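You operate a simulated robot arm through the tools that you are given. There is no shell and no other tool.

You are at the controls of a simulated robot arm. One attempt, no reset.

Task
Measure the Drain jar's Strength with a clean probe and log it.
Fine: rinse the probe before and after, dock it, set the orange slider to the reading and leave the meter on Strength; the jar, the other sliders, the knobs and the white button stay.

It is judged by the outcome, as a careful person would: the job done as asked, and still so three seconds after it is handed in. It fails if anything else is knocked over, pushed out of place, dropped, spilled or broken.

Robot
A 6-joint arm with a two-finger parallel gripper, fixed in place. Base frame: the origin is at the foot of the arm, x ahead of it, y to its left, z up; the work surface is at about z = 0. Readings come in mm, rad, newtons and seconds.
With the tool pointing down near the work surface it reaches from about 140 to 580 mm from the base axis. Its first joint turns from -1.152 to 1.152 rad. Payload 2.1 kg.
The TCP is the grasp point between the finger pads, 30 mm short of the fingertips. In the tool frame z runs along the fingers and y along their closing line. The gripper opens to 94 mm. The fingers are 28 mm wide and 10 mm thick; the gripper's body (50 by 96 mm) begins 55 mm behind the TCP.
Orientation is that of the tool frame in the base frame, as a unit quaternion [w, x, y, z]. With the fingers straight down and closing along the base's y, the tool's x points along the base's -x, its y along +y and its z along -z.

Tools
- The arm moves only by the tool play_rows. Its argument "steps" is one flat list of numbers, 7 for each row, row after row: the shift along the tool's x, y, z in mm, then the turn, a rotation vector about the tool's x, y, z in rad, then the closure, from 0 (fully open) to 1 (shut). In form: [dx, dy, dz, rx, ry, rz, gripper, dx, dy, dz, rx, ry, rz, gripper, ...]. A call has 1 to 20 rows; each row shifts and turns the commanded pose from where the row before left it, along the tool's axes as they then stand. A row lasts 0.2 s, in which the tool goes at most 50 mm and 0.15 rad; a call with a longer step from one row to the next is refused whole, and so is a gripper value outside its range. A pose out of reach is approached as far as the arm can. The call stops where the force on the tool passes 70 N (or 10 N more than at its start, if that is more) or the arm is blocked; 0.2 s more then pass. Each finger travels about 72 mm/s and halts on what it meets, pressing with about 29 N; the grip force reading is that of the motor and also rises with nothing between the fingers. The clock runs only during rows and for 0.2 s after the last one: add rows that do not move to give the fingers time. It gives the time, the measured TCP pose, the force on the tool (base axes), the opening and the grip force at its end, in the units of the frame above (readings bear some noise), with the torque about the TCP (base axes, N m) and any sound that the robot's microphone picked up.
- Cameras (640 x 400 px; columns grow to the right, rows downward): "scene" is fixed at [52.1, -363.5, 496.6]; the picture's right is [0.83, -0.56, 0.00], its down [-0.26, -0.38, -0.89] and it looks along [0.50, 0.74, -0.46] (base axes); focal length 303 px, centre (320, 200). "wrist" rides on the gripper at [76, 14, -102] in the tool frame; the picture's right is [-0.18, 0.98, 0.00], its down [-0.75, -0.14, -0.64] and it looks along [-0.63, -0.12, 0.77] (tool axes); focal length 243 px, centre (320, 200).
- get_image(camera): a new picture of that camera. The clock stands still meanwhile.
- pixel_to_xyz(camera, pixels): for up to 12 pixels [column, row] of the newest picture of that camera ("zoom" is the newest enlarged one), the place [x, y, z] in the base frame of the surface seen there, good to about 3 mm. The clock stands still meanwhile.
- inspect(camera, box): a new picture of the part [left, top, right, bottom] of that camera's present view, enlarged. The clock stands still meanwhile.
- hand_in(): hands the job in; it is judged then, once.

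Unless the task says otherwise, let go and move clear before handing in.

The tools are called after "Call:" as name(argument=value, ...) on one line, values as JSON. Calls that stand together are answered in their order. play_rows: Moves the arm, as the interface text tells. Its arguments: {"type":"object","properties":{"steps":{"type":"array","items":{"type":"number"}}},"required":["steps"]} The other tools are called the same way: get_image (camera) takes a picture; pixel_to_xyz (camera, pixels) gives the place of the surface under pixels of a picture; inspect (camera, box) takes an enlarged picture of a part of a camera's view; hand_in () hands the job in.

At the start:

```text
time_s: 0.0
ee_pos: [301.9, 219.4, 329.6]
orientation: [0.0, 0.0, 1.0, 0.001]
wrist_force: [-0.3, 0.3, -0.6]
wrist_torque: [0.03, -0.01, 0.04]
opening: 93.6
finger_force: 0.0
```

scene: 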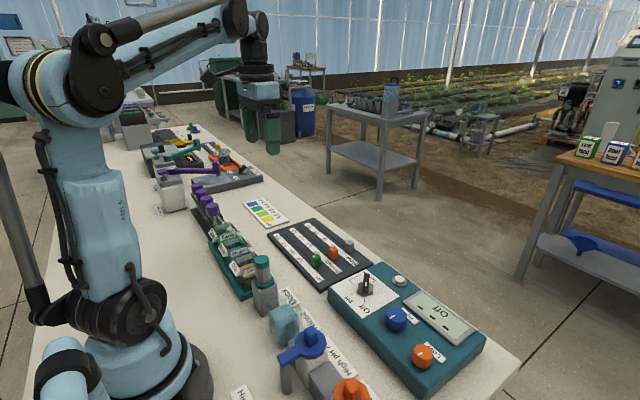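
wrist: 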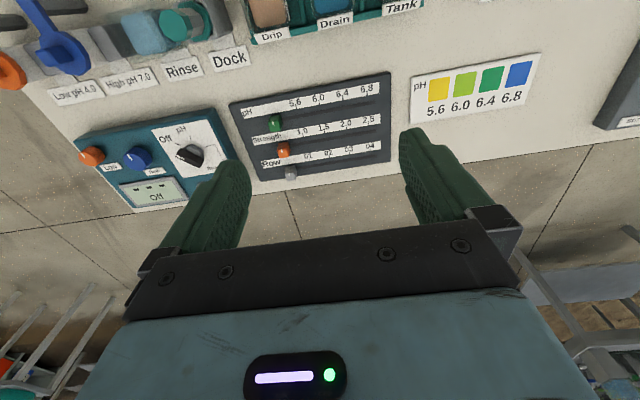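

The pictures show the meter (scene around 405,325), the slider board (scene 320,255), the jars rack (scene 230,260) and the probe in its dock (scene 263,285). I'll take closer looks before moving.

Call:
inspect(camera="scene", box=[190, 170, 400, 300])

Call:
inspect(camera="scene", box=[230, 250, 500, 400])

Call:
inspect(camera="wrist", box=[0, 0, 240, 220])

Call:
inspect(camera="wrist", box=[220, 0, 460, 200])

Call:
inspect(camera="scene", box=[120, 110, 280, 220])

```text
3.05 times, centred on (295, 235) of scene
```

zoom: 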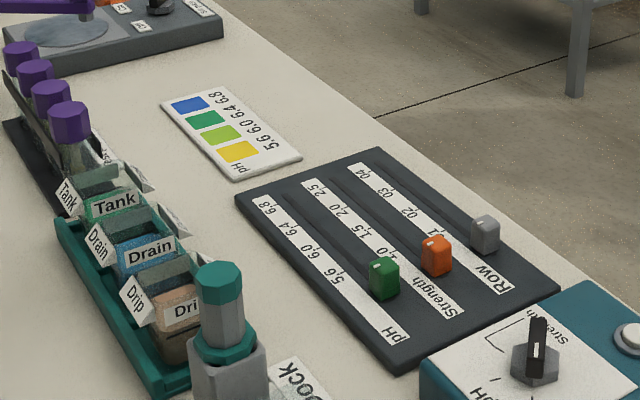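

```text
2.37 times, centred on (365, 325) of scene
```

zoom: 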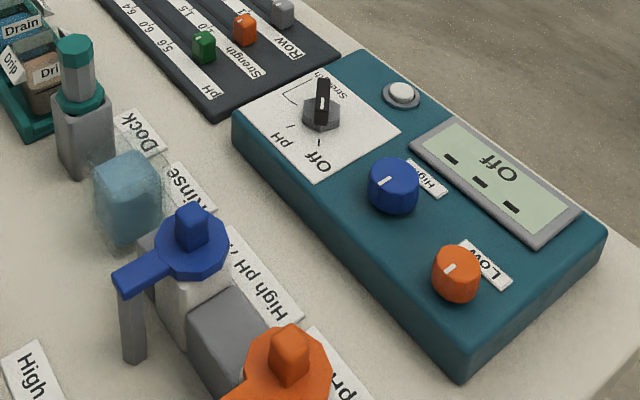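

```text
1.82 times, centred on (120, 110) of wrist
```

zoom: 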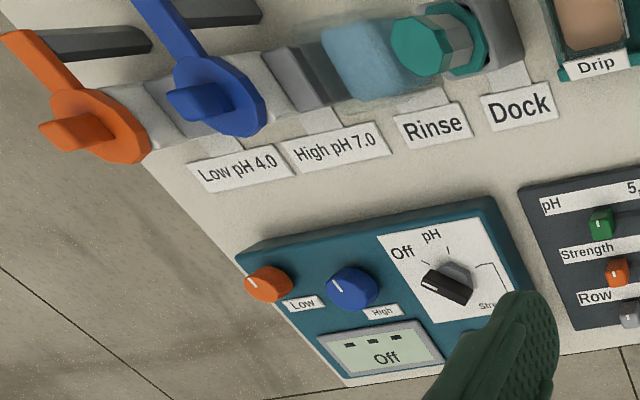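

```text
2.00 times, centred on (340, 100) of wrist
```

zoom: 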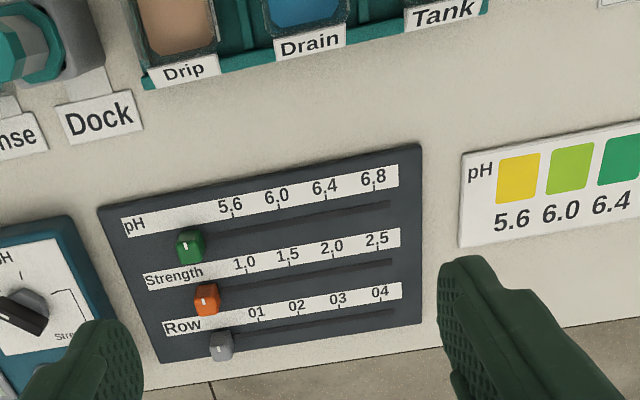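

```text
3.64 times, centred on (200, 165) of scene
```

zoom: 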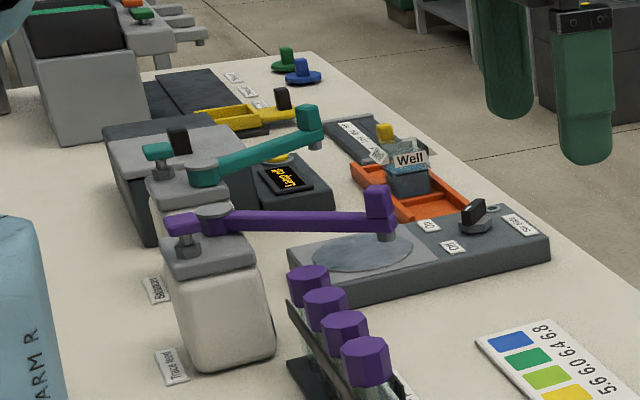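

The zooms show the probe (teal head) sitting in the grey dock, the rinse cup beside it, the meter reading Off and the orange slider at the low end of Strength. Next I'll get coordinates of the important points.

Call:
get_image(camera="scene")

Call:
pixel_to_xyz(camera="scene", pixels=[[262, 260], [264, 277], [265, 300], [285, 322], [283, 308], [365, 284], [333, 252], [317, 259], [349, 246], [400, 281], [396, 318], [231, 250]])

Call:
pixel_to_xyz(camera="wrist", pixels=[[284, 150], [296, 134], [318, 130], [342, 126], [366, 121], [192, 155], [172, 24], [150, 30], [335, 5], [165, 130], [181, 125], [198, 135]])

```text
taken
```

scene: 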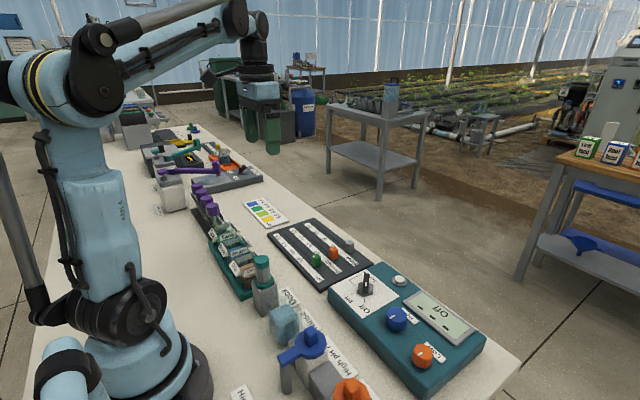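

```text
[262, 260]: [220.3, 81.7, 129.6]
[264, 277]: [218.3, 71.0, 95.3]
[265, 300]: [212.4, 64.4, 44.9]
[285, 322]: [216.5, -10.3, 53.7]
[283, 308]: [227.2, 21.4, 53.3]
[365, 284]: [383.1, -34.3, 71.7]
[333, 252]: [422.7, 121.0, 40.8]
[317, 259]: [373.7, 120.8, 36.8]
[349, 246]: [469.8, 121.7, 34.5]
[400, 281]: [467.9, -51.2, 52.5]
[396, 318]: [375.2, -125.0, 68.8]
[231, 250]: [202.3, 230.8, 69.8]
```

```text
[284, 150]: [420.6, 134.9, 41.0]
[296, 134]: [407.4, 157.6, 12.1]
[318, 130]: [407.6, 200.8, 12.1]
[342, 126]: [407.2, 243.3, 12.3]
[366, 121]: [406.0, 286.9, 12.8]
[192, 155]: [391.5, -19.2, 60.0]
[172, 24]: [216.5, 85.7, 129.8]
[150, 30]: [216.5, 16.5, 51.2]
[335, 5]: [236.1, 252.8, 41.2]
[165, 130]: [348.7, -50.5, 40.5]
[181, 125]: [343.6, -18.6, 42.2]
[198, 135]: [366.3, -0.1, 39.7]
```

The probe's teal head is at about (218, 85, 130) and the selector at about (385, -25). I'll move high above the dock and rinse to look down at them with the wrist camera.

Call:
play_rows(steps=[24, -26, 0, 0, 0, 0, 0, 24, -26, 0, 0, 0, 0, 0, 24, -26, 0, 0, 0, 0, 0, 24, -26, 0, 0, 0, 0, 0, 24, -26, 0, 0, 0, 0, 0, 0, 0, 0, 0, 0, 0, 0])

Call:
get_image(camera="wrist")

Call:
inspect(camera="wrist", box=[200, 0, 440, 150])

```text
time_s: 1.4
ee_pos: [182.6, 90.0, 327.9]
orientation: [0.0, 0.001, 1.0, 0.001]
wrist_force: [0.0, 0.7, 0.1]
wrist_torque: [0.04, 0.0, -0.01]
opening: 94.0
finger_force: 0.1
```

```text
taken
```

wrist: 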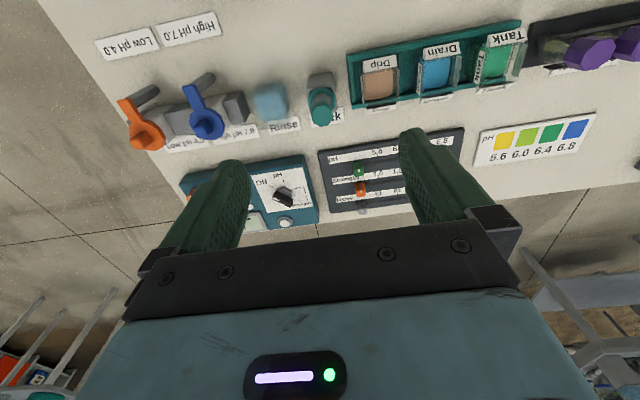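

```text
2.67 times, centred on (320, 75) of wrist
```

zoom: 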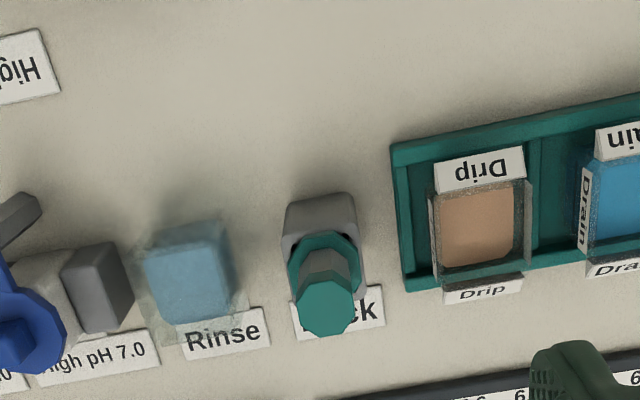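

From above, the jars are open square glasses (Drain at wrist 437,75) and the rinse cup is open (270,102). I'll read coordinates of these and look closer at the jars and selector.

Call:
pixel_to_xyz(camera="wrist", pixels=[[321, 115], [322, 104], [321, 84], [270, 102], [257, 93], [288, 95], [289, 118], [262, 118], [436, 72], [424, 62], [452, 60], [436, 90]])

Call:
inspect(camera="wrist", box=[340, 10, 560, 150])

Call:
inspect(camera="wrist", box=[180, 140, 420, 290])

```text
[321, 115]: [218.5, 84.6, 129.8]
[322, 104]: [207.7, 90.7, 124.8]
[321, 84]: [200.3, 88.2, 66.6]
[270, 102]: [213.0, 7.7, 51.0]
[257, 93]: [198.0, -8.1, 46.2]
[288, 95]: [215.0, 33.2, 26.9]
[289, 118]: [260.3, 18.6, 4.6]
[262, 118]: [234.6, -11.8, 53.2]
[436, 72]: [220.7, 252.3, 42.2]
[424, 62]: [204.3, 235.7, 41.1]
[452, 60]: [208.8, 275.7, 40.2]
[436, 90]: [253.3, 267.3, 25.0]
```

```text
2.86 times, centred on (450, 80) of wrist
```

zoom: 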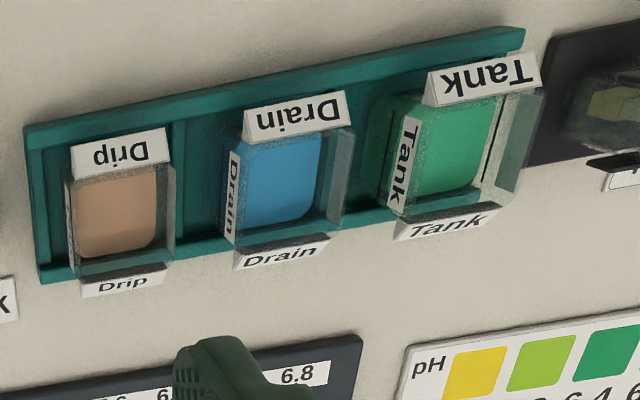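

```text
2.67 times, centred on (300, 215) of wrist
```

zoom: 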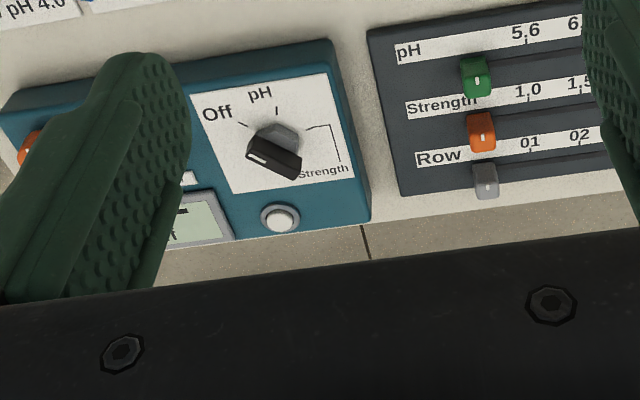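

The selector's white mark points to Off and the ticks for pH and Strength fan to the right. I'll move to a closer view of the meter.

Call:
play_rows(steps=[-15, -18, 25, 0, 0, 0, 0, -15, -18, 25, 0, 0, 0, 0, -15, -18, 25, 0, 0, 0, 0, -15, -18, 25, 0, 0, 0, 0, -15, -18, 25, 0, 0, 0, 0, 0, 0, 0, 0, 0, 0, 0])

Call:
get_image(camera="wrist")

Call:
inspect(camera="wrist", box=[200, 100, 440, 250])

```text
time_s: 2.8
ee_pos: [258.0, 2.2, 202.4]
orientation: [-0.001, 0.0, 1.0, 0.002]
wrist_force: [0.0, 0.0, -0.3]
wrist_torque: [0.01, 0.0, 0.0]
opening: 93.9
finger_force: 0.0
```

```text
taken
```

wrist: 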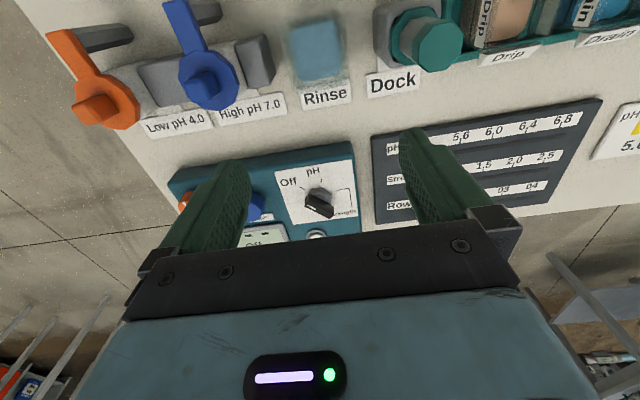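

```text
2.67 times, centred on (320, 175) of wrist
```

zoom: 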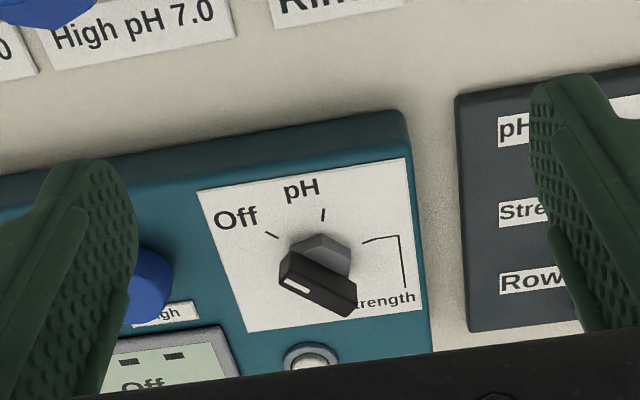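

Call:
pixel_to_xyz(camera="zoom", pixels=[[271, 235], [323, 214], [368, 241], [288, 265], [292, 285], [355, 305], [320, 283], [335, 252], [310, 358], [345, 292], [320, 300], [300, 250]])

Call:
inspect(camera="scene", box=[325, 260, 445, 335])

```text
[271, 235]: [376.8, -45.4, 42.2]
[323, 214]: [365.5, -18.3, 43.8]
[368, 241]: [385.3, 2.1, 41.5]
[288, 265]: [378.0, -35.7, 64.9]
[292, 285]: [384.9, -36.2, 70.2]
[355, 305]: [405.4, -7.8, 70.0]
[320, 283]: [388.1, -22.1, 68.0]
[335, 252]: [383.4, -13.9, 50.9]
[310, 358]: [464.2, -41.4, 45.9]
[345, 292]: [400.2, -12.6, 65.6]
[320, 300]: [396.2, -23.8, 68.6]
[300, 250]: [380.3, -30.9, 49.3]
```

```text
5.33 times, centred on (385, 298) of scene
```

zoom: 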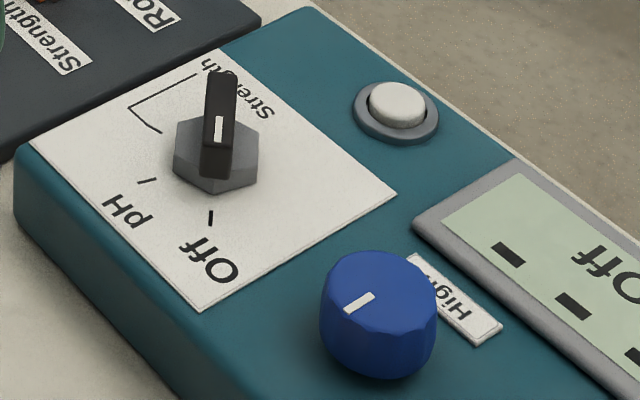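

The selector bar lies at about -125° through a centre near (391, -23), with its top at z ≈ 70. I'll check its height profile from the scene zoom before gripping it.

Call:
pixel_to_xyz(camera="zoom", pixels=[[214, 190], [214, 180], [195, 175], [190, 140], [214, 165], [214, 100], [214, 76], [222, 73], [230, 150], [250, 150], [228, 110], [214, 135]])

```text
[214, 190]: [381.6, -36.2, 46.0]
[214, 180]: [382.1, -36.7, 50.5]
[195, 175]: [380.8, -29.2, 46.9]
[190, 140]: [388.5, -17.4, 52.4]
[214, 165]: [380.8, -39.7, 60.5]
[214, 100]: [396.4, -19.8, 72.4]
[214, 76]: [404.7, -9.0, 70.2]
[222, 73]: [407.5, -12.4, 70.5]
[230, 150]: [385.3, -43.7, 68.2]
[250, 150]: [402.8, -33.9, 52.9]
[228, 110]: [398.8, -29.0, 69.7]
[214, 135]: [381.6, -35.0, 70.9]
```

The hex base tops out at z ≈ 52 and the bar runs from 52 to 71. I'll hover over the selector, turn the tool to match the bar, and check.

Call:
play_rows(steps=[-34, -6.7, 10, 0, 0, 0, 0.5, -34, -6.7, 15, 0, 0, 0, 0.5, -34, -6.7, 15, 0, 0, 0, 0.5, -33, -6.6, 15, 0, 0, 0, 0.5, 0, 0, 0, 0, 0, -0.137, 0.5, 0, 0, 0, 0, 0, -0.137, 0.5, 0, 0, 0, 0, 0, -0.137, 0.5, 0, 0, 0, 0, 0, -0.137, 0.5, 0, 0, 0, 0, 0, -0.137, 0.5, 0, 0, 0, 0, 0, -0.137, 0.5, 0, 0, 0, 0, 0, -0.137, 0.5, 0, 0, 0, 0, 0, 0, 0.5])

Call:
get_image(camera="wrist")

Call:
get_image(camera="scene")

Call:
inspect(camera="wrist", box=[220, 150, 420, 275])

```text
time_s: 5.4
ee_pos: [391.1, -24.1, 148.4]
orientation: [0.001, -0.462, 0.887, 0.0]
wrist_force: [0.7, 0.5, 0.7]
wrist_torque: [-0.01, -0.01, 0.0]
opening: 47.0
finger_force: 0.0
```

```text
taken
```

wrist: 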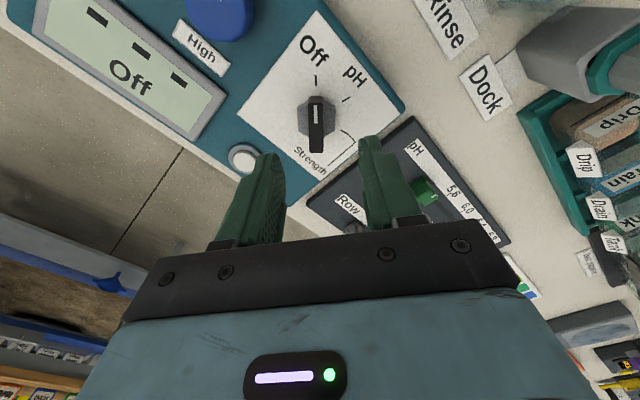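

```text
taken
```

scene: 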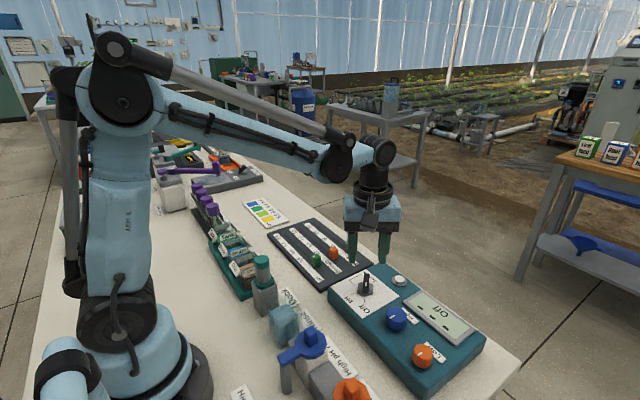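

```text
3.20 times, centred on (320, 212) of wrist
```

zoom: 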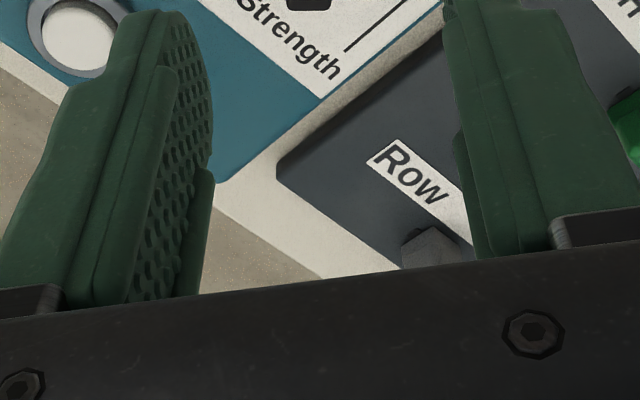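

The tool hovers over the selector with the bar at wrist (316,97)–(316,150). I'll measure the bar's ends and the ticks again from here.

Call:
pixel_to_xyz(camera="wrist", pixels=[[312, 99], [321, 99], [316, 98], [317, 125], [310, 150], [322, 150], [316, 152], [316, 79], [347, 100], [343, 131], [302, 115], [332, 115]])

Call:
inspect(camera="wrist", box=[240, 20, 400, 180])

```text
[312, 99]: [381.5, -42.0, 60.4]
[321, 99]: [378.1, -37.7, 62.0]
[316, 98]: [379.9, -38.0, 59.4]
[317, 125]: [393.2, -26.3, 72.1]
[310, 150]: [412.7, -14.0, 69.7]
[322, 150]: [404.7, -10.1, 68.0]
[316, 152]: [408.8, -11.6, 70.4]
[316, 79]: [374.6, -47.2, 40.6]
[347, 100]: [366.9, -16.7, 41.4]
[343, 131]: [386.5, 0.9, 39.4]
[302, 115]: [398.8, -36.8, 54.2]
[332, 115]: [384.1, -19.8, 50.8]
```

```text
2.50 times, centred on (320, 100) of wrist
```

zoom: 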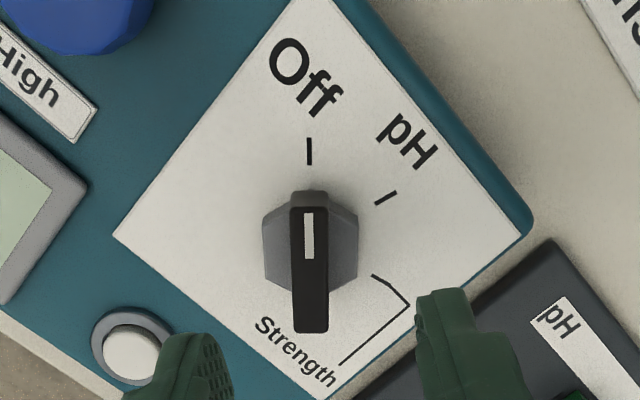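

From this closer view the bar direction works out to about 45° (it lies along the camera's vertical plane), with centre near (394, -26). I'll correct the yaw by 10°, descend to straddle the bar at z ≈ 86, and check before closing.

Call:
play_rows(steps=[-0.7, -3.2, 0, 0, 0, 0.09, 0.5, 0, 0, 0, 0, 0, 0.09, 0.5, 0, 0, 20, 0, 0, 0, 0.5, 0, 0, 20, 0, 0, 0, 0.5, 0, 0, 12, 0, 0, 0, 0.5, 0, 0, 10, 0, 0, 0, 0.5, 0, 0, 0, 0, 0, 0, 0.5])

Call:
inspect(camera="scene", box=[300, 200, 460, 320])

Call:
get_image(camera="wrist")

```text
time_s: 7.0
ee_pos: [393.5, -26.0, 86.4]
orientation: [0.001, -0.381, 0.925, 0.0]
wrist_force: [-0.3, -0.1, 0.3]
wrist_torque: [-0.05, 0.0, 0.02]
opening: 47.0
finger_force: 0.1
```

```text
3.33 times, centred on (380, 260) of scene
```

zoom: 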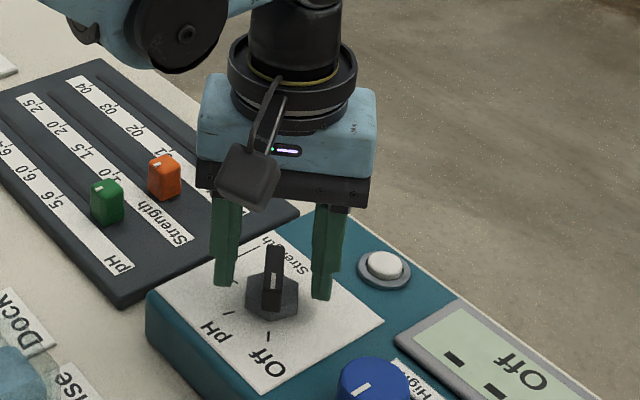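

```text
taken
```

wrist: 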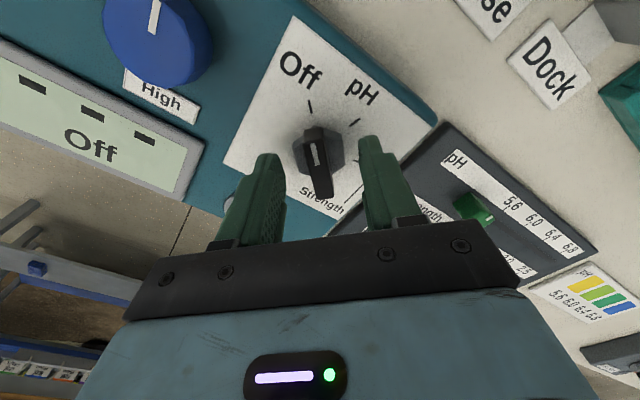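

The fingers straddle the bar (scene zoom 270,280) without touching anything. I'll close on it and check the force.

Call:
play_rows(steps=[0, 0, 0, 0, 0, 0, 0.7, 0, 0, 0, 0, 0, 0, 1, 0, 0, 0, 0, 0, 0, 1, 0, 0, 0, 0, 0, 0, 1])

```text
time_s: 8.0
ee_pos: [393.4, -26.7, 86.5]
orientation: [0.002, -0.38, 0.925, 0.0]
wrist_force: [6.6, -4.2, -4.9]
wrist_torque: [-0.14, -0.11, 0.0]
opening: 11.5
finger_force: 44.8
```

It has gripped the bar (11.5 mm opening). I'll turn clockwise about 60° first and look at the display.

Call:
play_rows(steps=[0, 0, 0, 0, 0, 0.15, 1, 0, 0, 0, 0, 0, 0.15, 1, 0, 0, 0, 0, 0, 0.15, 1, 0, 0, 0, 0, 0, 0.15, 1, 0, 0, 0, 0, 0, 0.15, 1, 0, 0, 0, 0, 0, 0.15, 1, 0, 0, 0, 0, 0, 0.15, 1])

Call:
get_image(camera="wrist")

Call:
inspect(camera="scene", box=[340, 230, 500, 350])

```text
time_s: 9.6
ee_pos: [394.2, -24.5, 86.7]
orientation: [-0.001, 0.136, 0.991, 0.002]
wrist_force: [-10.4, 9.3, 7.5]
wrist_torque: [-0.22, -0.83, 0.05]
opening: 11.8
finger_force: 44.8
```

```text
taken
```

wrist: 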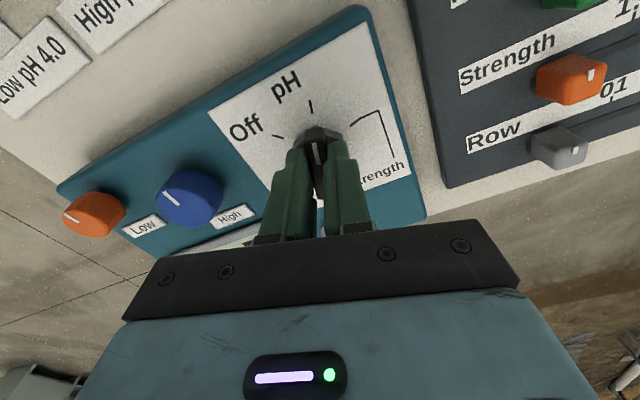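

```text
3.33 times, centred on (420, 290) of scene
```

zoom: 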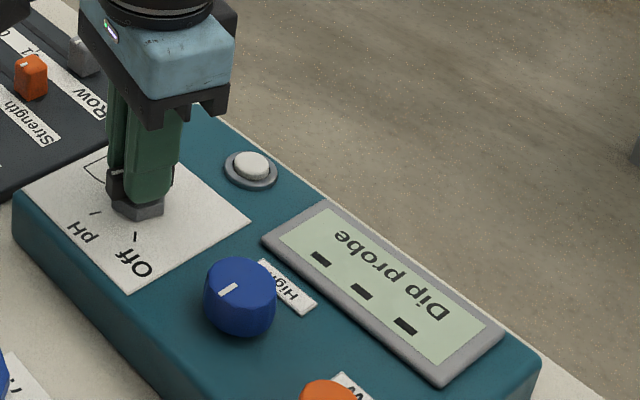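

The display now says "Dip probe" (pH position), so the knob follows. I'll turn on another 60° to Strength, easing ~1 mm toward the push direction.

Call:
play_rows(steps=[1.2, 0.7, 0, 0, 0, 0.15, 1, 0, 0, 0, 0, 0, 0.15, 1, 0, 0, 0, 0, 0, 0.15, 1, 0, 0, 0, 0, 0, 0.15, 1, 0, 0, 0, 0, 0, 0.15, 1, 0, 0, 0, 0, 0, 0.15, 1, 0, 0, 0, 0, 0, 0.15, 1, 0, 0, 0, 0, 0, 0, 1])

Call:
get_image(camera="wrist")

Call:
inspect(camera="scene", box=[340, 230, 500, 350])

```text
time_s: 11.4
ee_pos: [393.6, -23.7, 86.3]
orientation: [0.0, 0.613, 0.79, 0.004]
wrist_force: [20.5, 18.7, -33.9]
wrist_torque: [0.11, -0.23, 0.53]
opening: 11.7
finger_force: 44.6
```

```text
taken
```

wrist: 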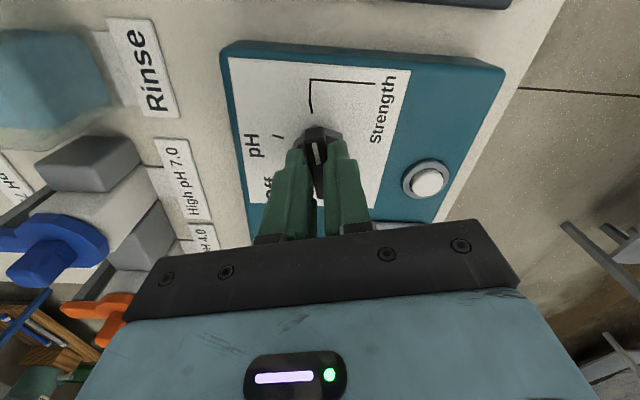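

```text
3.33 times, centred on (420, 290) of scene
```

zoom: 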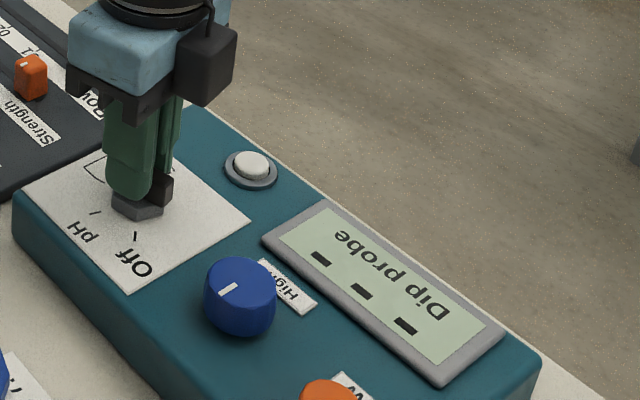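

The bar's white mark now lines up with the Strength tick (wrist 310,113) and the torque suggests the end stop. I'll release, rise and look.

Call:
play_rows(steps=[0, 0, 0, 0, 0, 0, 0.5, 0, 0, 0, 0, 0, 0, 0.5, 0, 0, 0, 0, 0, 0, 0.5, 0, 0, -20, 0, 0, 0, 0.5, 0, 0, -30, 0, 0, 0, 0.5, 0, 0, -40, 0, 0, 0, 0.5, 0, 0, 0, 0, 0, 0, 0.5])

Call:
get_image(camera="wrist")

Call:
inspect(camera="scene", box=[340, 230, 500, 350])

```text
time_s: 13.0
ee_pos: [394.0, -27.0, 178.8]
orientation: [0.0, 0.612, 0.791, 0.001]
wrist_force: [1.5, -0.2, -0.6]
wrist_torque: [0.03, 0.0, 0.0]
opening: 46.8
finger_force: 0.1
```

```text
taken
```

wrist: 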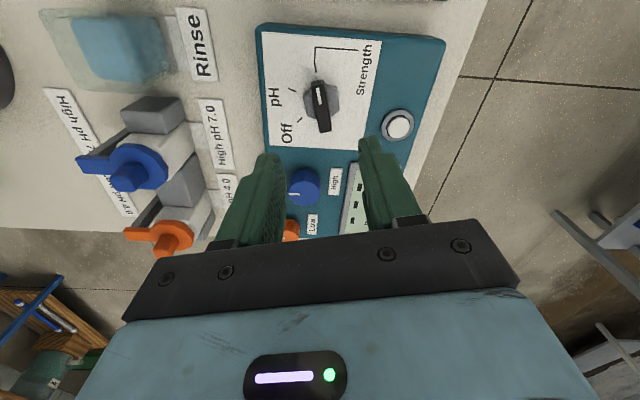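

```text
3.33 times, centred on (420, 290) of scene
```

zoom: 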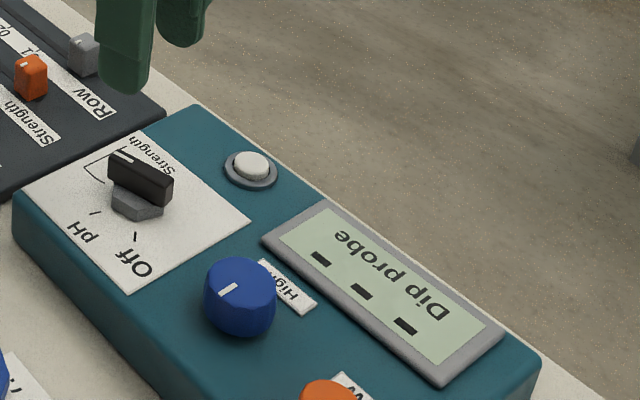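

The selector stands at Strength and the display says "Dip probe". Now I'll study the probe, dock, rinse cup and Drain jar in zoom.

Call:
inspect(camera="scene", box=[225, 245, 315, 345])

Call:
pixel_to_xyz(camera="zoom", pixels=[[320, 100], [320, 130], [260, 52], [290, 52], [275, 35], [275, 75], [265, 110], [260, 140], [260, 170], [275, 150], [300, 240], [265, 280]])

Call:
inspect(camera="scene", box=[195, 215, 285, 305])

```text
4.00 times, centred on (270, 295) of scene
```

zoom: 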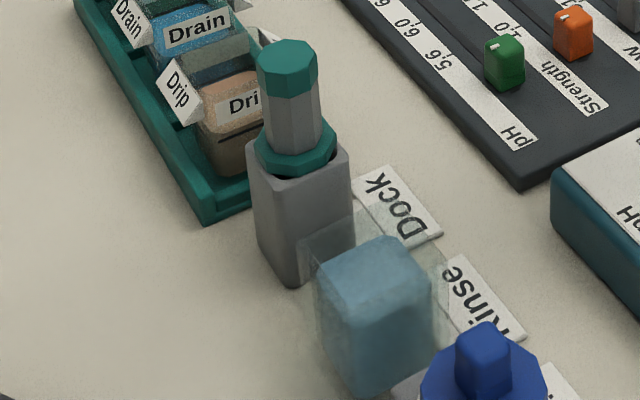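

```text
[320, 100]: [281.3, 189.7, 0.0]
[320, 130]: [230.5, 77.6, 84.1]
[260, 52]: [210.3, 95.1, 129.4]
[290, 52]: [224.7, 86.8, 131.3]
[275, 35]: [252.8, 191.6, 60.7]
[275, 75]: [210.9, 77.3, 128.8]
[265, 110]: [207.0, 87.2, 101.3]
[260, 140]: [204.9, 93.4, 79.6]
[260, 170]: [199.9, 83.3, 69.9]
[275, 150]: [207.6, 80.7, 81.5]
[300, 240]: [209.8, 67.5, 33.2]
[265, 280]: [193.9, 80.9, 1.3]
```

```text
4.44 times, centred on (240, 260) of scene
```

zoom: 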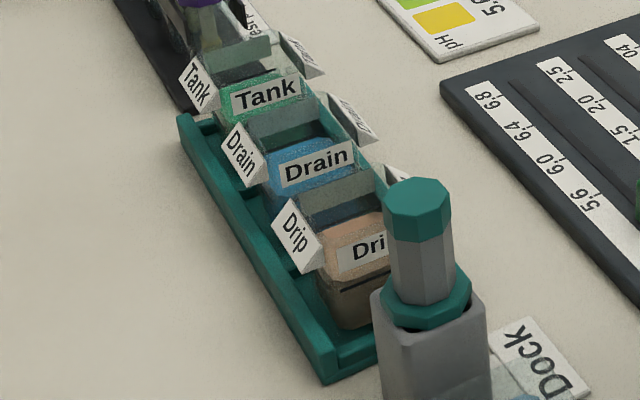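

The probe's handle runs from a collar at z ≈ 82 to a cap at z ≈ 130, about (218, 86); the Drain jar is open-topped with liquid near z = 41. I'll return the tool to neutral yaw and move above the dock for a precise top view.

Call:
play_rows(steps=[0, 0, -8, 0, 0, -0.147, 0.5, 0, 0, -8, 0, 0, -0.147, 0.5, 0, 0, -8, 0, 0, -0.147, 0.5, 0, 0, -8, 0, 0, -0.147, 0.5, 0, 0, -8, 0, 0, -0.147, 0.5, 0, 0, -8, 0, 0, -0.147, 0.5, 0, 0, -8, 0, 0, -0.147, 0.5, 0, 0, -8, 0, 0, -0.147, 0.5, 0, 0, -8, 0, 0, -0.144, 0.4, 36, 15, 0, 0, 0, 0, 0.4, 36, 15, 0, 0, 0, 0, 0.4, 36, 15, 0, 0, 0, 0, 0.4, 36, 15, 0, 0, 0, 0, 0.4, 36, 15, 0, 0, 0, 0, 0.4, 36, 15, 0, 0, 0, 0, 0.4, 0, 0, 0, 0, 0, 0, 0.4])

Call:
get_image(camera="wrist")

Call:
inspect(camera="wrist", box=[200, 40, 440, 190])

```text
time_s: 16.4
ee_pos: [177.3, 64.7, 249.3]
orientation: [0.0, 0.0, 1.0, 0.001]
wrist_force: [-0.8, -0.6, -0.2]
wrist_torque: [0.02, -0.02, -0.03]
opening: 56.6
finger_force: 0.1
```

```text
taken
```

wrist: 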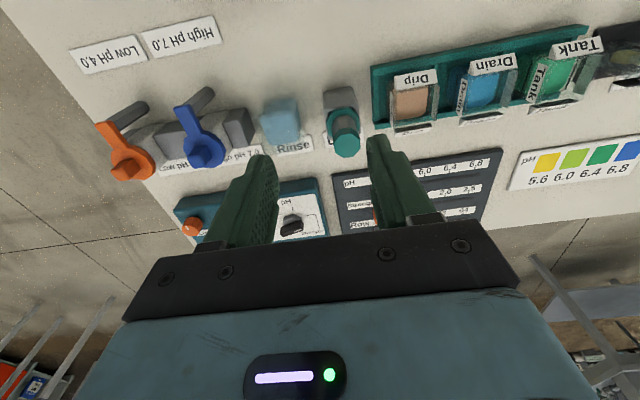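

```text
2.67 times, centred on (320, 115) of wrist
```

zoom: 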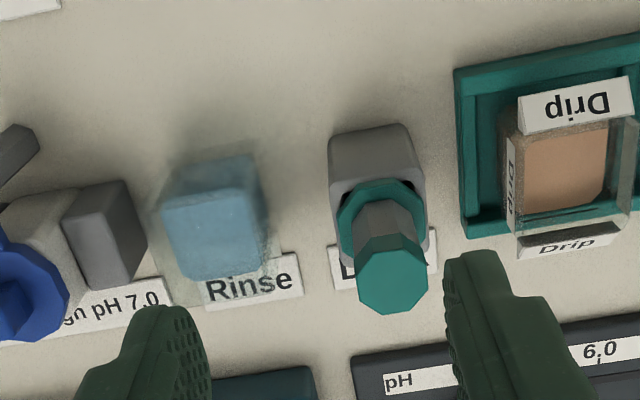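

Call:
pixel_to_xyz(camera="zoom", pixels=[[391, 272], [362, 270], [424, 270], [391, 242], [391, 305], [380, 190], [345, 205], [372, 128], [335, 150], [405, 140], [410, 210], [380, 215]])

Call:
pixel_to_xyz(camera="wrist", pixels=[[262, 112], [280, 98], [298, 106], [298, 134], [266, 144], [282, 122], [482, 92], [468, 78], [500, 76], [460, 108], [500, 104], [482, 106]])

Call:
inspect(camera="wrist", box=[420, 30, 580, 150])

```text
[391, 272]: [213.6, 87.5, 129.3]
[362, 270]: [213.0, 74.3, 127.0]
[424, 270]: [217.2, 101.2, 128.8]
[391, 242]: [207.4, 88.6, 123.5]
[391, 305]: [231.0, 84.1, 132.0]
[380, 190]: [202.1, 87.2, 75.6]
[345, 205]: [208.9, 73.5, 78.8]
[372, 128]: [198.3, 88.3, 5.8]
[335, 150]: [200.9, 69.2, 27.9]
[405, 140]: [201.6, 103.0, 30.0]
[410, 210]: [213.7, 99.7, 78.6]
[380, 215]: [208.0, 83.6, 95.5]
```

```text
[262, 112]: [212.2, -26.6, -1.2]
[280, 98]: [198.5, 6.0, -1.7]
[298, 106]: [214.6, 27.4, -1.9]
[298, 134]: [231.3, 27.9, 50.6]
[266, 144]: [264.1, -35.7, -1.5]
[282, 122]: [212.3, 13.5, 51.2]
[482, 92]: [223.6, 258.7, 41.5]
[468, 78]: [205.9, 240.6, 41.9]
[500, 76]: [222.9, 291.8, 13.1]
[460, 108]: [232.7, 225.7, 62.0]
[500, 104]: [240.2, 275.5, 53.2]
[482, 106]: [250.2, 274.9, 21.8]
```

```text
3.33 times, centred on (500, 90) of wrist
```

zoom: 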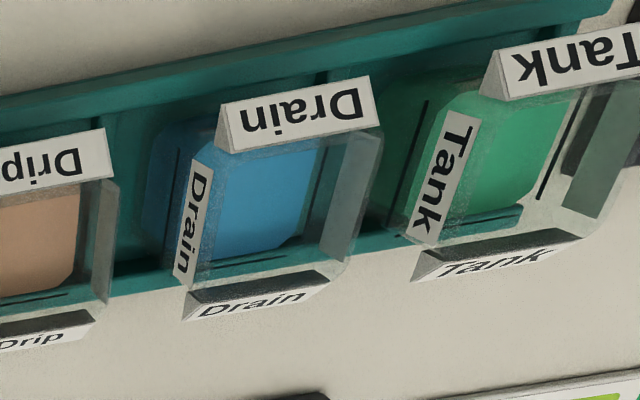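

The probe cap's centre measures about (217.5, 87.5, 130). I'll go above it and descend with the fingers open 57 mm, tips staying above the collar.

Call:
play_rows(steps=[-20, 11.4, 0, 0, 0, 0, 0.4, -20.2, 11.4, 0, 0, 0, 0, 0.4, 0, 0, 0, 0, 0, 0, 0.4, 0, 0, 35, 0, 0, 0, 0.4, 0, 0, 35, 0, 0, 0, 0.4, 0, 0, 30, 0, 0, 0, 0.4, 0, 0, 17, 0, 0, 0, 0.4, 0, 0, 10, 0, 0, 0, 0.4, 0, 0, 0, 0, 0, 0, 0.4])

Call:
get_image(camera="wrist")

Call:
inspect(camera="scene", box=[200, 200, 340, 320])

```text
time_s: 18.4
ee_pos: [216.7, 86.5, 121.5]
orientation: [-0.001, 0.0, 1.0, 0.002]
wrist_force: [0.0, 0.2, 0.0]
wrist_torque: [0.01, 0.02, -0.02]
opening: 56.5
finger_force: 0.0
```

```text
taken
```

wrist: 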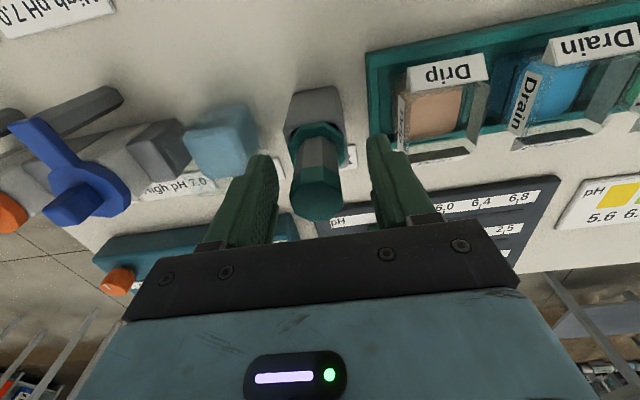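

```text
3.33 times, centred on (270, 260) of scene
```

zoom: 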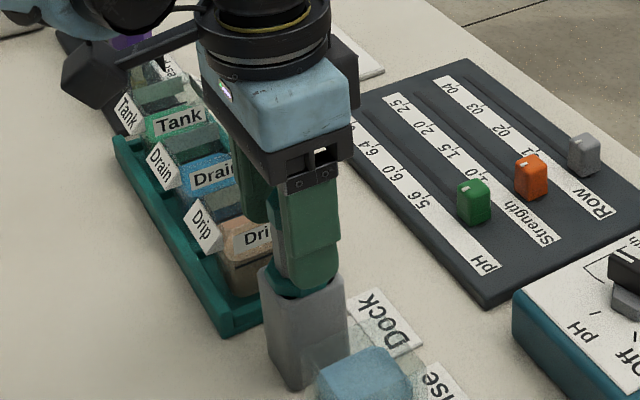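

The probe handle sits between the fingers (wrist 317,190). I'll check its position relative to the TCP once more before closing.

Call:
pixel_to_xyz(camera="wrist", pixels=[[317, 195], [317, 206], [292, 185], [342, 185], [317, 180], [317, 150], [292, 135], [342, 135], [275, 180], [378, 160]])

Call:
inspect(camera="wrist", box=[250, 80, 410, 230])

```text
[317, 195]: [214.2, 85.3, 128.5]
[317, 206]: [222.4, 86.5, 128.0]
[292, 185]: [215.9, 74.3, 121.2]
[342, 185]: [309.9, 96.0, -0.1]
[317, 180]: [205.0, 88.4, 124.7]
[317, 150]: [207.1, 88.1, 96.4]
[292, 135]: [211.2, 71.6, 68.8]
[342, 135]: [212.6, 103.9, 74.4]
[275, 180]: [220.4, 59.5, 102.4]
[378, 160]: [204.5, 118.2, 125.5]
```

```text
2.67 times, centred on (330, 155) of wrist
```

zoom: 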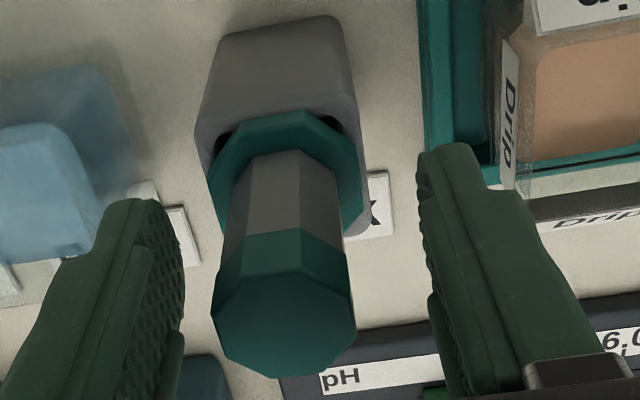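

The handle is centred to within a couple of mm. I'll close and hold.

Call:
play_rows(steps=[0, 0, 0, 0, 0, 0, 0.6, 0, 0, 0, 0, 0, 0, 0.8, 0, 0, 0, 0, 0, 0, 1, 0, 0, 0, 0, 0, 0, 1, 0, 0, 0, 0, 0, 0, 1])

```text
time_s: 19.6
ee_pos: [217.1, 87.6, 119.6]
orientation: [0.0, 0.0, 1.0, 0.002]
wrist_force: [0.3, -0.3, 0.4]
wrist_torque: [-0.02, 0.05, 0.02]
opening: 25.9
finger_force: 28.9
```

The probe is held at 26 mm opening. I'll lift it straight up 130 mm and see how long its tip is.

Call:
play_rows(steps=[0, 0, -10, 0, 0, 0, 1, 0, 0, -20, 0, 0, 0, 1, 0, 0, -30, 0, 0, 0, 1, 0, 0, -35, 0, 0, 0, 1, 0, 0, -35, 0, 0, 0, 1, 0, 0, 0, 0, 0, 0, 1])

Call:
get_image(camera="scene")

Call:
inspect(camera="scene", box=[190, 160, 350, 320])

Call:
get_image(camera="wrist")

```text
time_s: 21.0
ee_pos: [216.7, 87.0, 251.2]
orientation: [0.0, -0.001, 1.0, 0.001]
wrist_force: [0.1, -0.2, -0.9]
wrist_torque: [-0.01, -0.02, -0.01]
opening: 25.8
finger_force: 28.9
```

```text
taken
```

scene: 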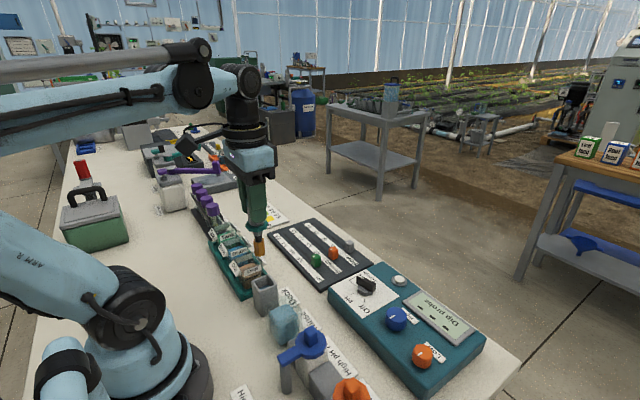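

```text
2.50 times, centred on (270, 240) of scene
```

zoom: 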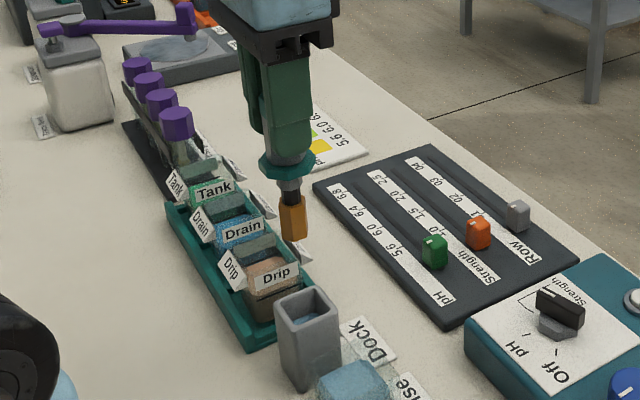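

```text
taken
```

wrist: 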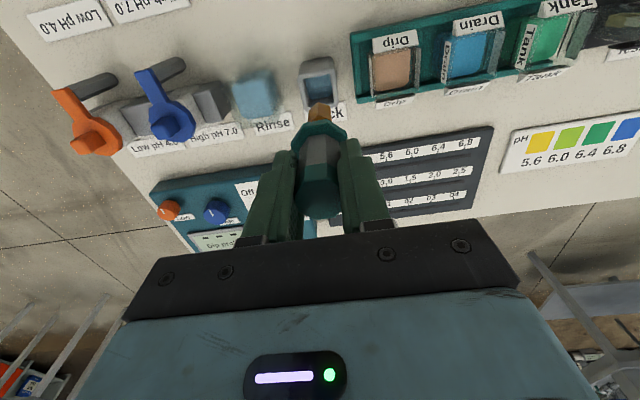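

The probe hangs with an orange tip (scene zoom 293,240); the dock is a square cup. I'll measure the tip and the cup openings.

Call:
pixel_to_xyz(camera="zoom", pixels=[[293, 238], [293, 225], [293, 200], [290, 183], [285, 165], [285, 175], [278, 300], [310, 290], [335, 312], [297, 325], [310, 310], [293, 240]])

Call:
inspect(camera="wrist", box=[220, 30, 380, 150])

Call:
pixel_to_xyz(camera="wrist", pixels=[[255, 92], [240, 84], [270, 80], [275, 112], [243, 118], [300, 66], [332, 62], [336, 90], [303, 95], [318, 80], [318, 106], [317, 128]])

```text
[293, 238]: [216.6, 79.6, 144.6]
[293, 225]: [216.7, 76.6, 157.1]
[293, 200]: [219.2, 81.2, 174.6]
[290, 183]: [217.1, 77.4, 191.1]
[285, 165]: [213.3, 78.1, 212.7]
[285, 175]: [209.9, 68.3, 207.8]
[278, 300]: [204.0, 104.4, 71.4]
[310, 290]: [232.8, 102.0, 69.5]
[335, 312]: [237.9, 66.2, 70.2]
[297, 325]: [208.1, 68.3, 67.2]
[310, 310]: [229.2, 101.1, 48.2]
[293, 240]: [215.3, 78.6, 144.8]
```

```text
3.33 times, centred on (300, 90) of wrist
```

zoom: 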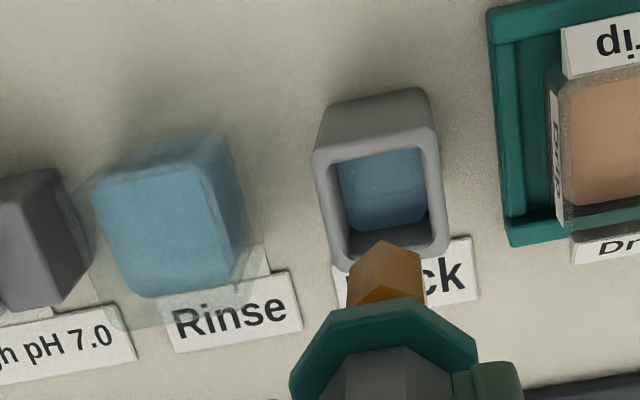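

```text
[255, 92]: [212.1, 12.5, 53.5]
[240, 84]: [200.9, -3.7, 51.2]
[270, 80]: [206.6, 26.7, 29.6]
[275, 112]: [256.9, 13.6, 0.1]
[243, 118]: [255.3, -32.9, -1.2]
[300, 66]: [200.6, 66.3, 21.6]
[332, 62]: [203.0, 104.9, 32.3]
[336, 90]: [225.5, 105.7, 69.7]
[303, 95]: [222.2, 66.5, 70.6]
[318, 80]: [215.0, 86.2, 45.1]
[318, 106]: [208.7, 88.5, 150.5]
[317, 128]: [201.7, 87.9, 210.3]
```

The tip hangs 108 mm below the TCP, about 13 mm across. Now I'll measure the rinse cup's water surface extents and walls.

Call:
pixel_to_xyz(camera="zoom", pixels=[[102, 190], [150, 182], [198, 172], [205, 225], [215, 275], [150, 290], [125, 240], [160, 235], [112, 215], [190, 235], [180, 285], [90, 185]])

Call:
inspect(camera="scene", box=[245, 280, 325, 350])

```text
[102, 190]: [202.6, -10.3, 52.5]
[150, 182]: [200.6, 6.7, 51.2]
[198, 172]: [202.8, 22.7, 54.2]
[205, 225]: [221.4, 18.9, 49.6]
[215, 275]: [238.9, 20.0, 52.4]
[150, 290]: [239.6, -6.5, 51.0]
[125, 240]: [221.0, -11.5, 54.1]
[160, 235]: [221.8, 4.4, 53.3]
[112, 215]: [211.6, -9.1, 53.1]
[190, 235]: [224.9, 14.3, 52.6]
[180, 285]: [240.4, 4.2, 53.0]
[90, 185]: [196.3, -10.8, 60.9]
```

```text
5.71 times, centred on (285, 315) of scene
```

zoom: 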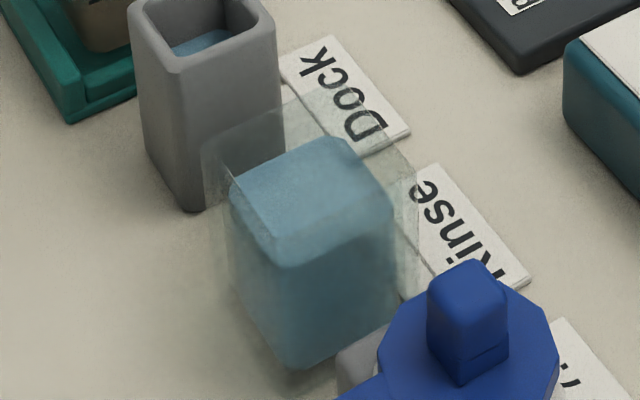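

The rinse water spans x 200–241, y −11 to 23 (centre ≈ 220, 6) at z ≈ 52, so there is room for the tip. I'll move over it and lower until the tip is about 15 mm above the table, then hold.

Call:
play_rows(steps=[-1, -27, 0, 0, 0, 0, 1, -1, -27, 0, 0, 0, 0, 1, -0.5, -26.5, 0, 0, 0, 0, 1, 0, 0, 0, 0, 0, 0, 1, 0, 0, 25, 0, 0, 0, 1, 0, 0, 25, 0, 0, 0, 1])

Call:
get_image(camera="scene")

Call:
inspect(camera="scene", box=[220, 210, 360, 350])

Call:
get_image(camera="wrist")

```text
time_s: 22.4
ee_pos: [218.6, 6.6, 201.6]
orientation: [-0.001, 0.0, 1.0, 0.0]
wrist_force: [-0.7, 0.0, -1.8]
wrist_torque: [-0.01, -0.02, -0.02]
opening: 26.0
finger_force: 29.2
```

```text
taken
```

scene: 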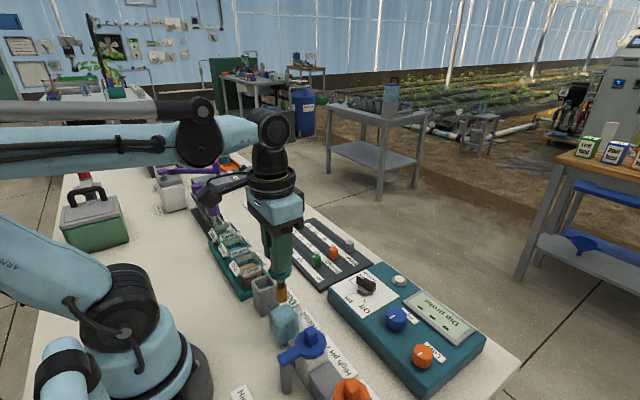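

```text
2.86 times, centred on (290, 280) of scene
```

zoom: 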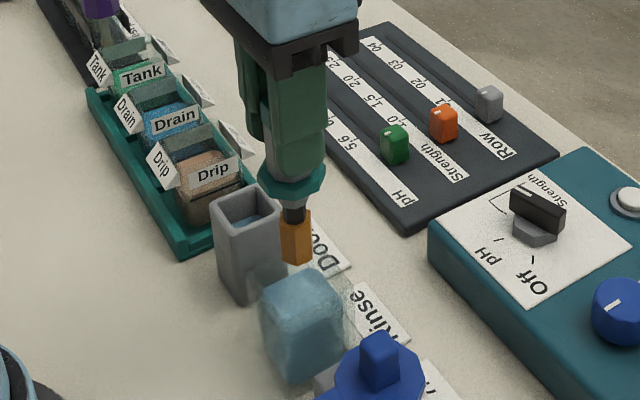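

```text
taken
```

wrist: 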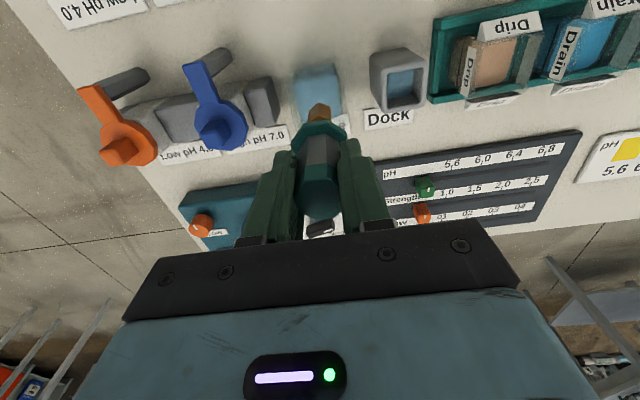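

The tip (wrist 320,108) hangs above the rinse cup. I'll verify the tip's xy against the cup before dipping.

Call:
pixel_to_xyz(camera="wrist", pixels=[[312, 106], [319, 104], [328, 106], [319, 115], [300, 75], [335, 68], [338, 90], [296, 90], [300, 110], [342, 100]])

Call:
pixel_to_xyz(camera="zoom", pixels=[[295, 258], [285, 250], [308, 250], [295, 230], [295, 290], [270, 300], [330, 290], [300, 315]])

Call:
inspect(camera="wrist", box=[260, 40, 400, 140])

```text
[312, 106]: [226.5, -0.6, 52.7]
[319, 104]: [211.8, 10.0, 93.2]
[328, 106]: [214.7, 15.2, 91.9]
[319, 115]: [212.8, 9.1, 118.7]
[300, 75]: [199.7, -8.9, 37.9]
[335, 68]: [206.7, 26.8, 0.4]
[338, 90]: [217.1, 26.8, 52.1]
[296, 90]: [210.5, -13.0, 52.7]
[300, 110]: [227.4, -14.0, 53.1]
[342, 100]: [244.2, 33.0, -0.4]
```

```text
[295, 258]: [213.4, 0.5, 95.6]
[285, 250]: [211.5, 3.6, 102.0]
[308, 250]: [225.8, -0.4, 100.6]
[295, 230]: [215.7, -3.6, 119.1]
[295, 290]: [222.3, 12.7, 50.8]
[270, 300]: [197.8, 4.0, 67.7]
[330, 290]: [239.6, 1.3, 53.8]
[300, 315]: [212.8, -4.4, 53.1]
```

```text
4.00 times, centred on (330, 90) of wrist
```

zoom: 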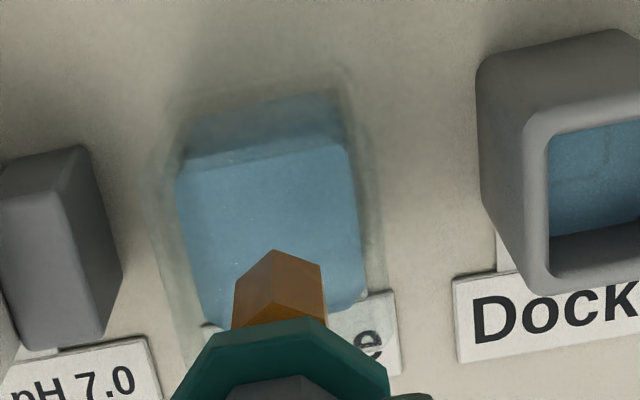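

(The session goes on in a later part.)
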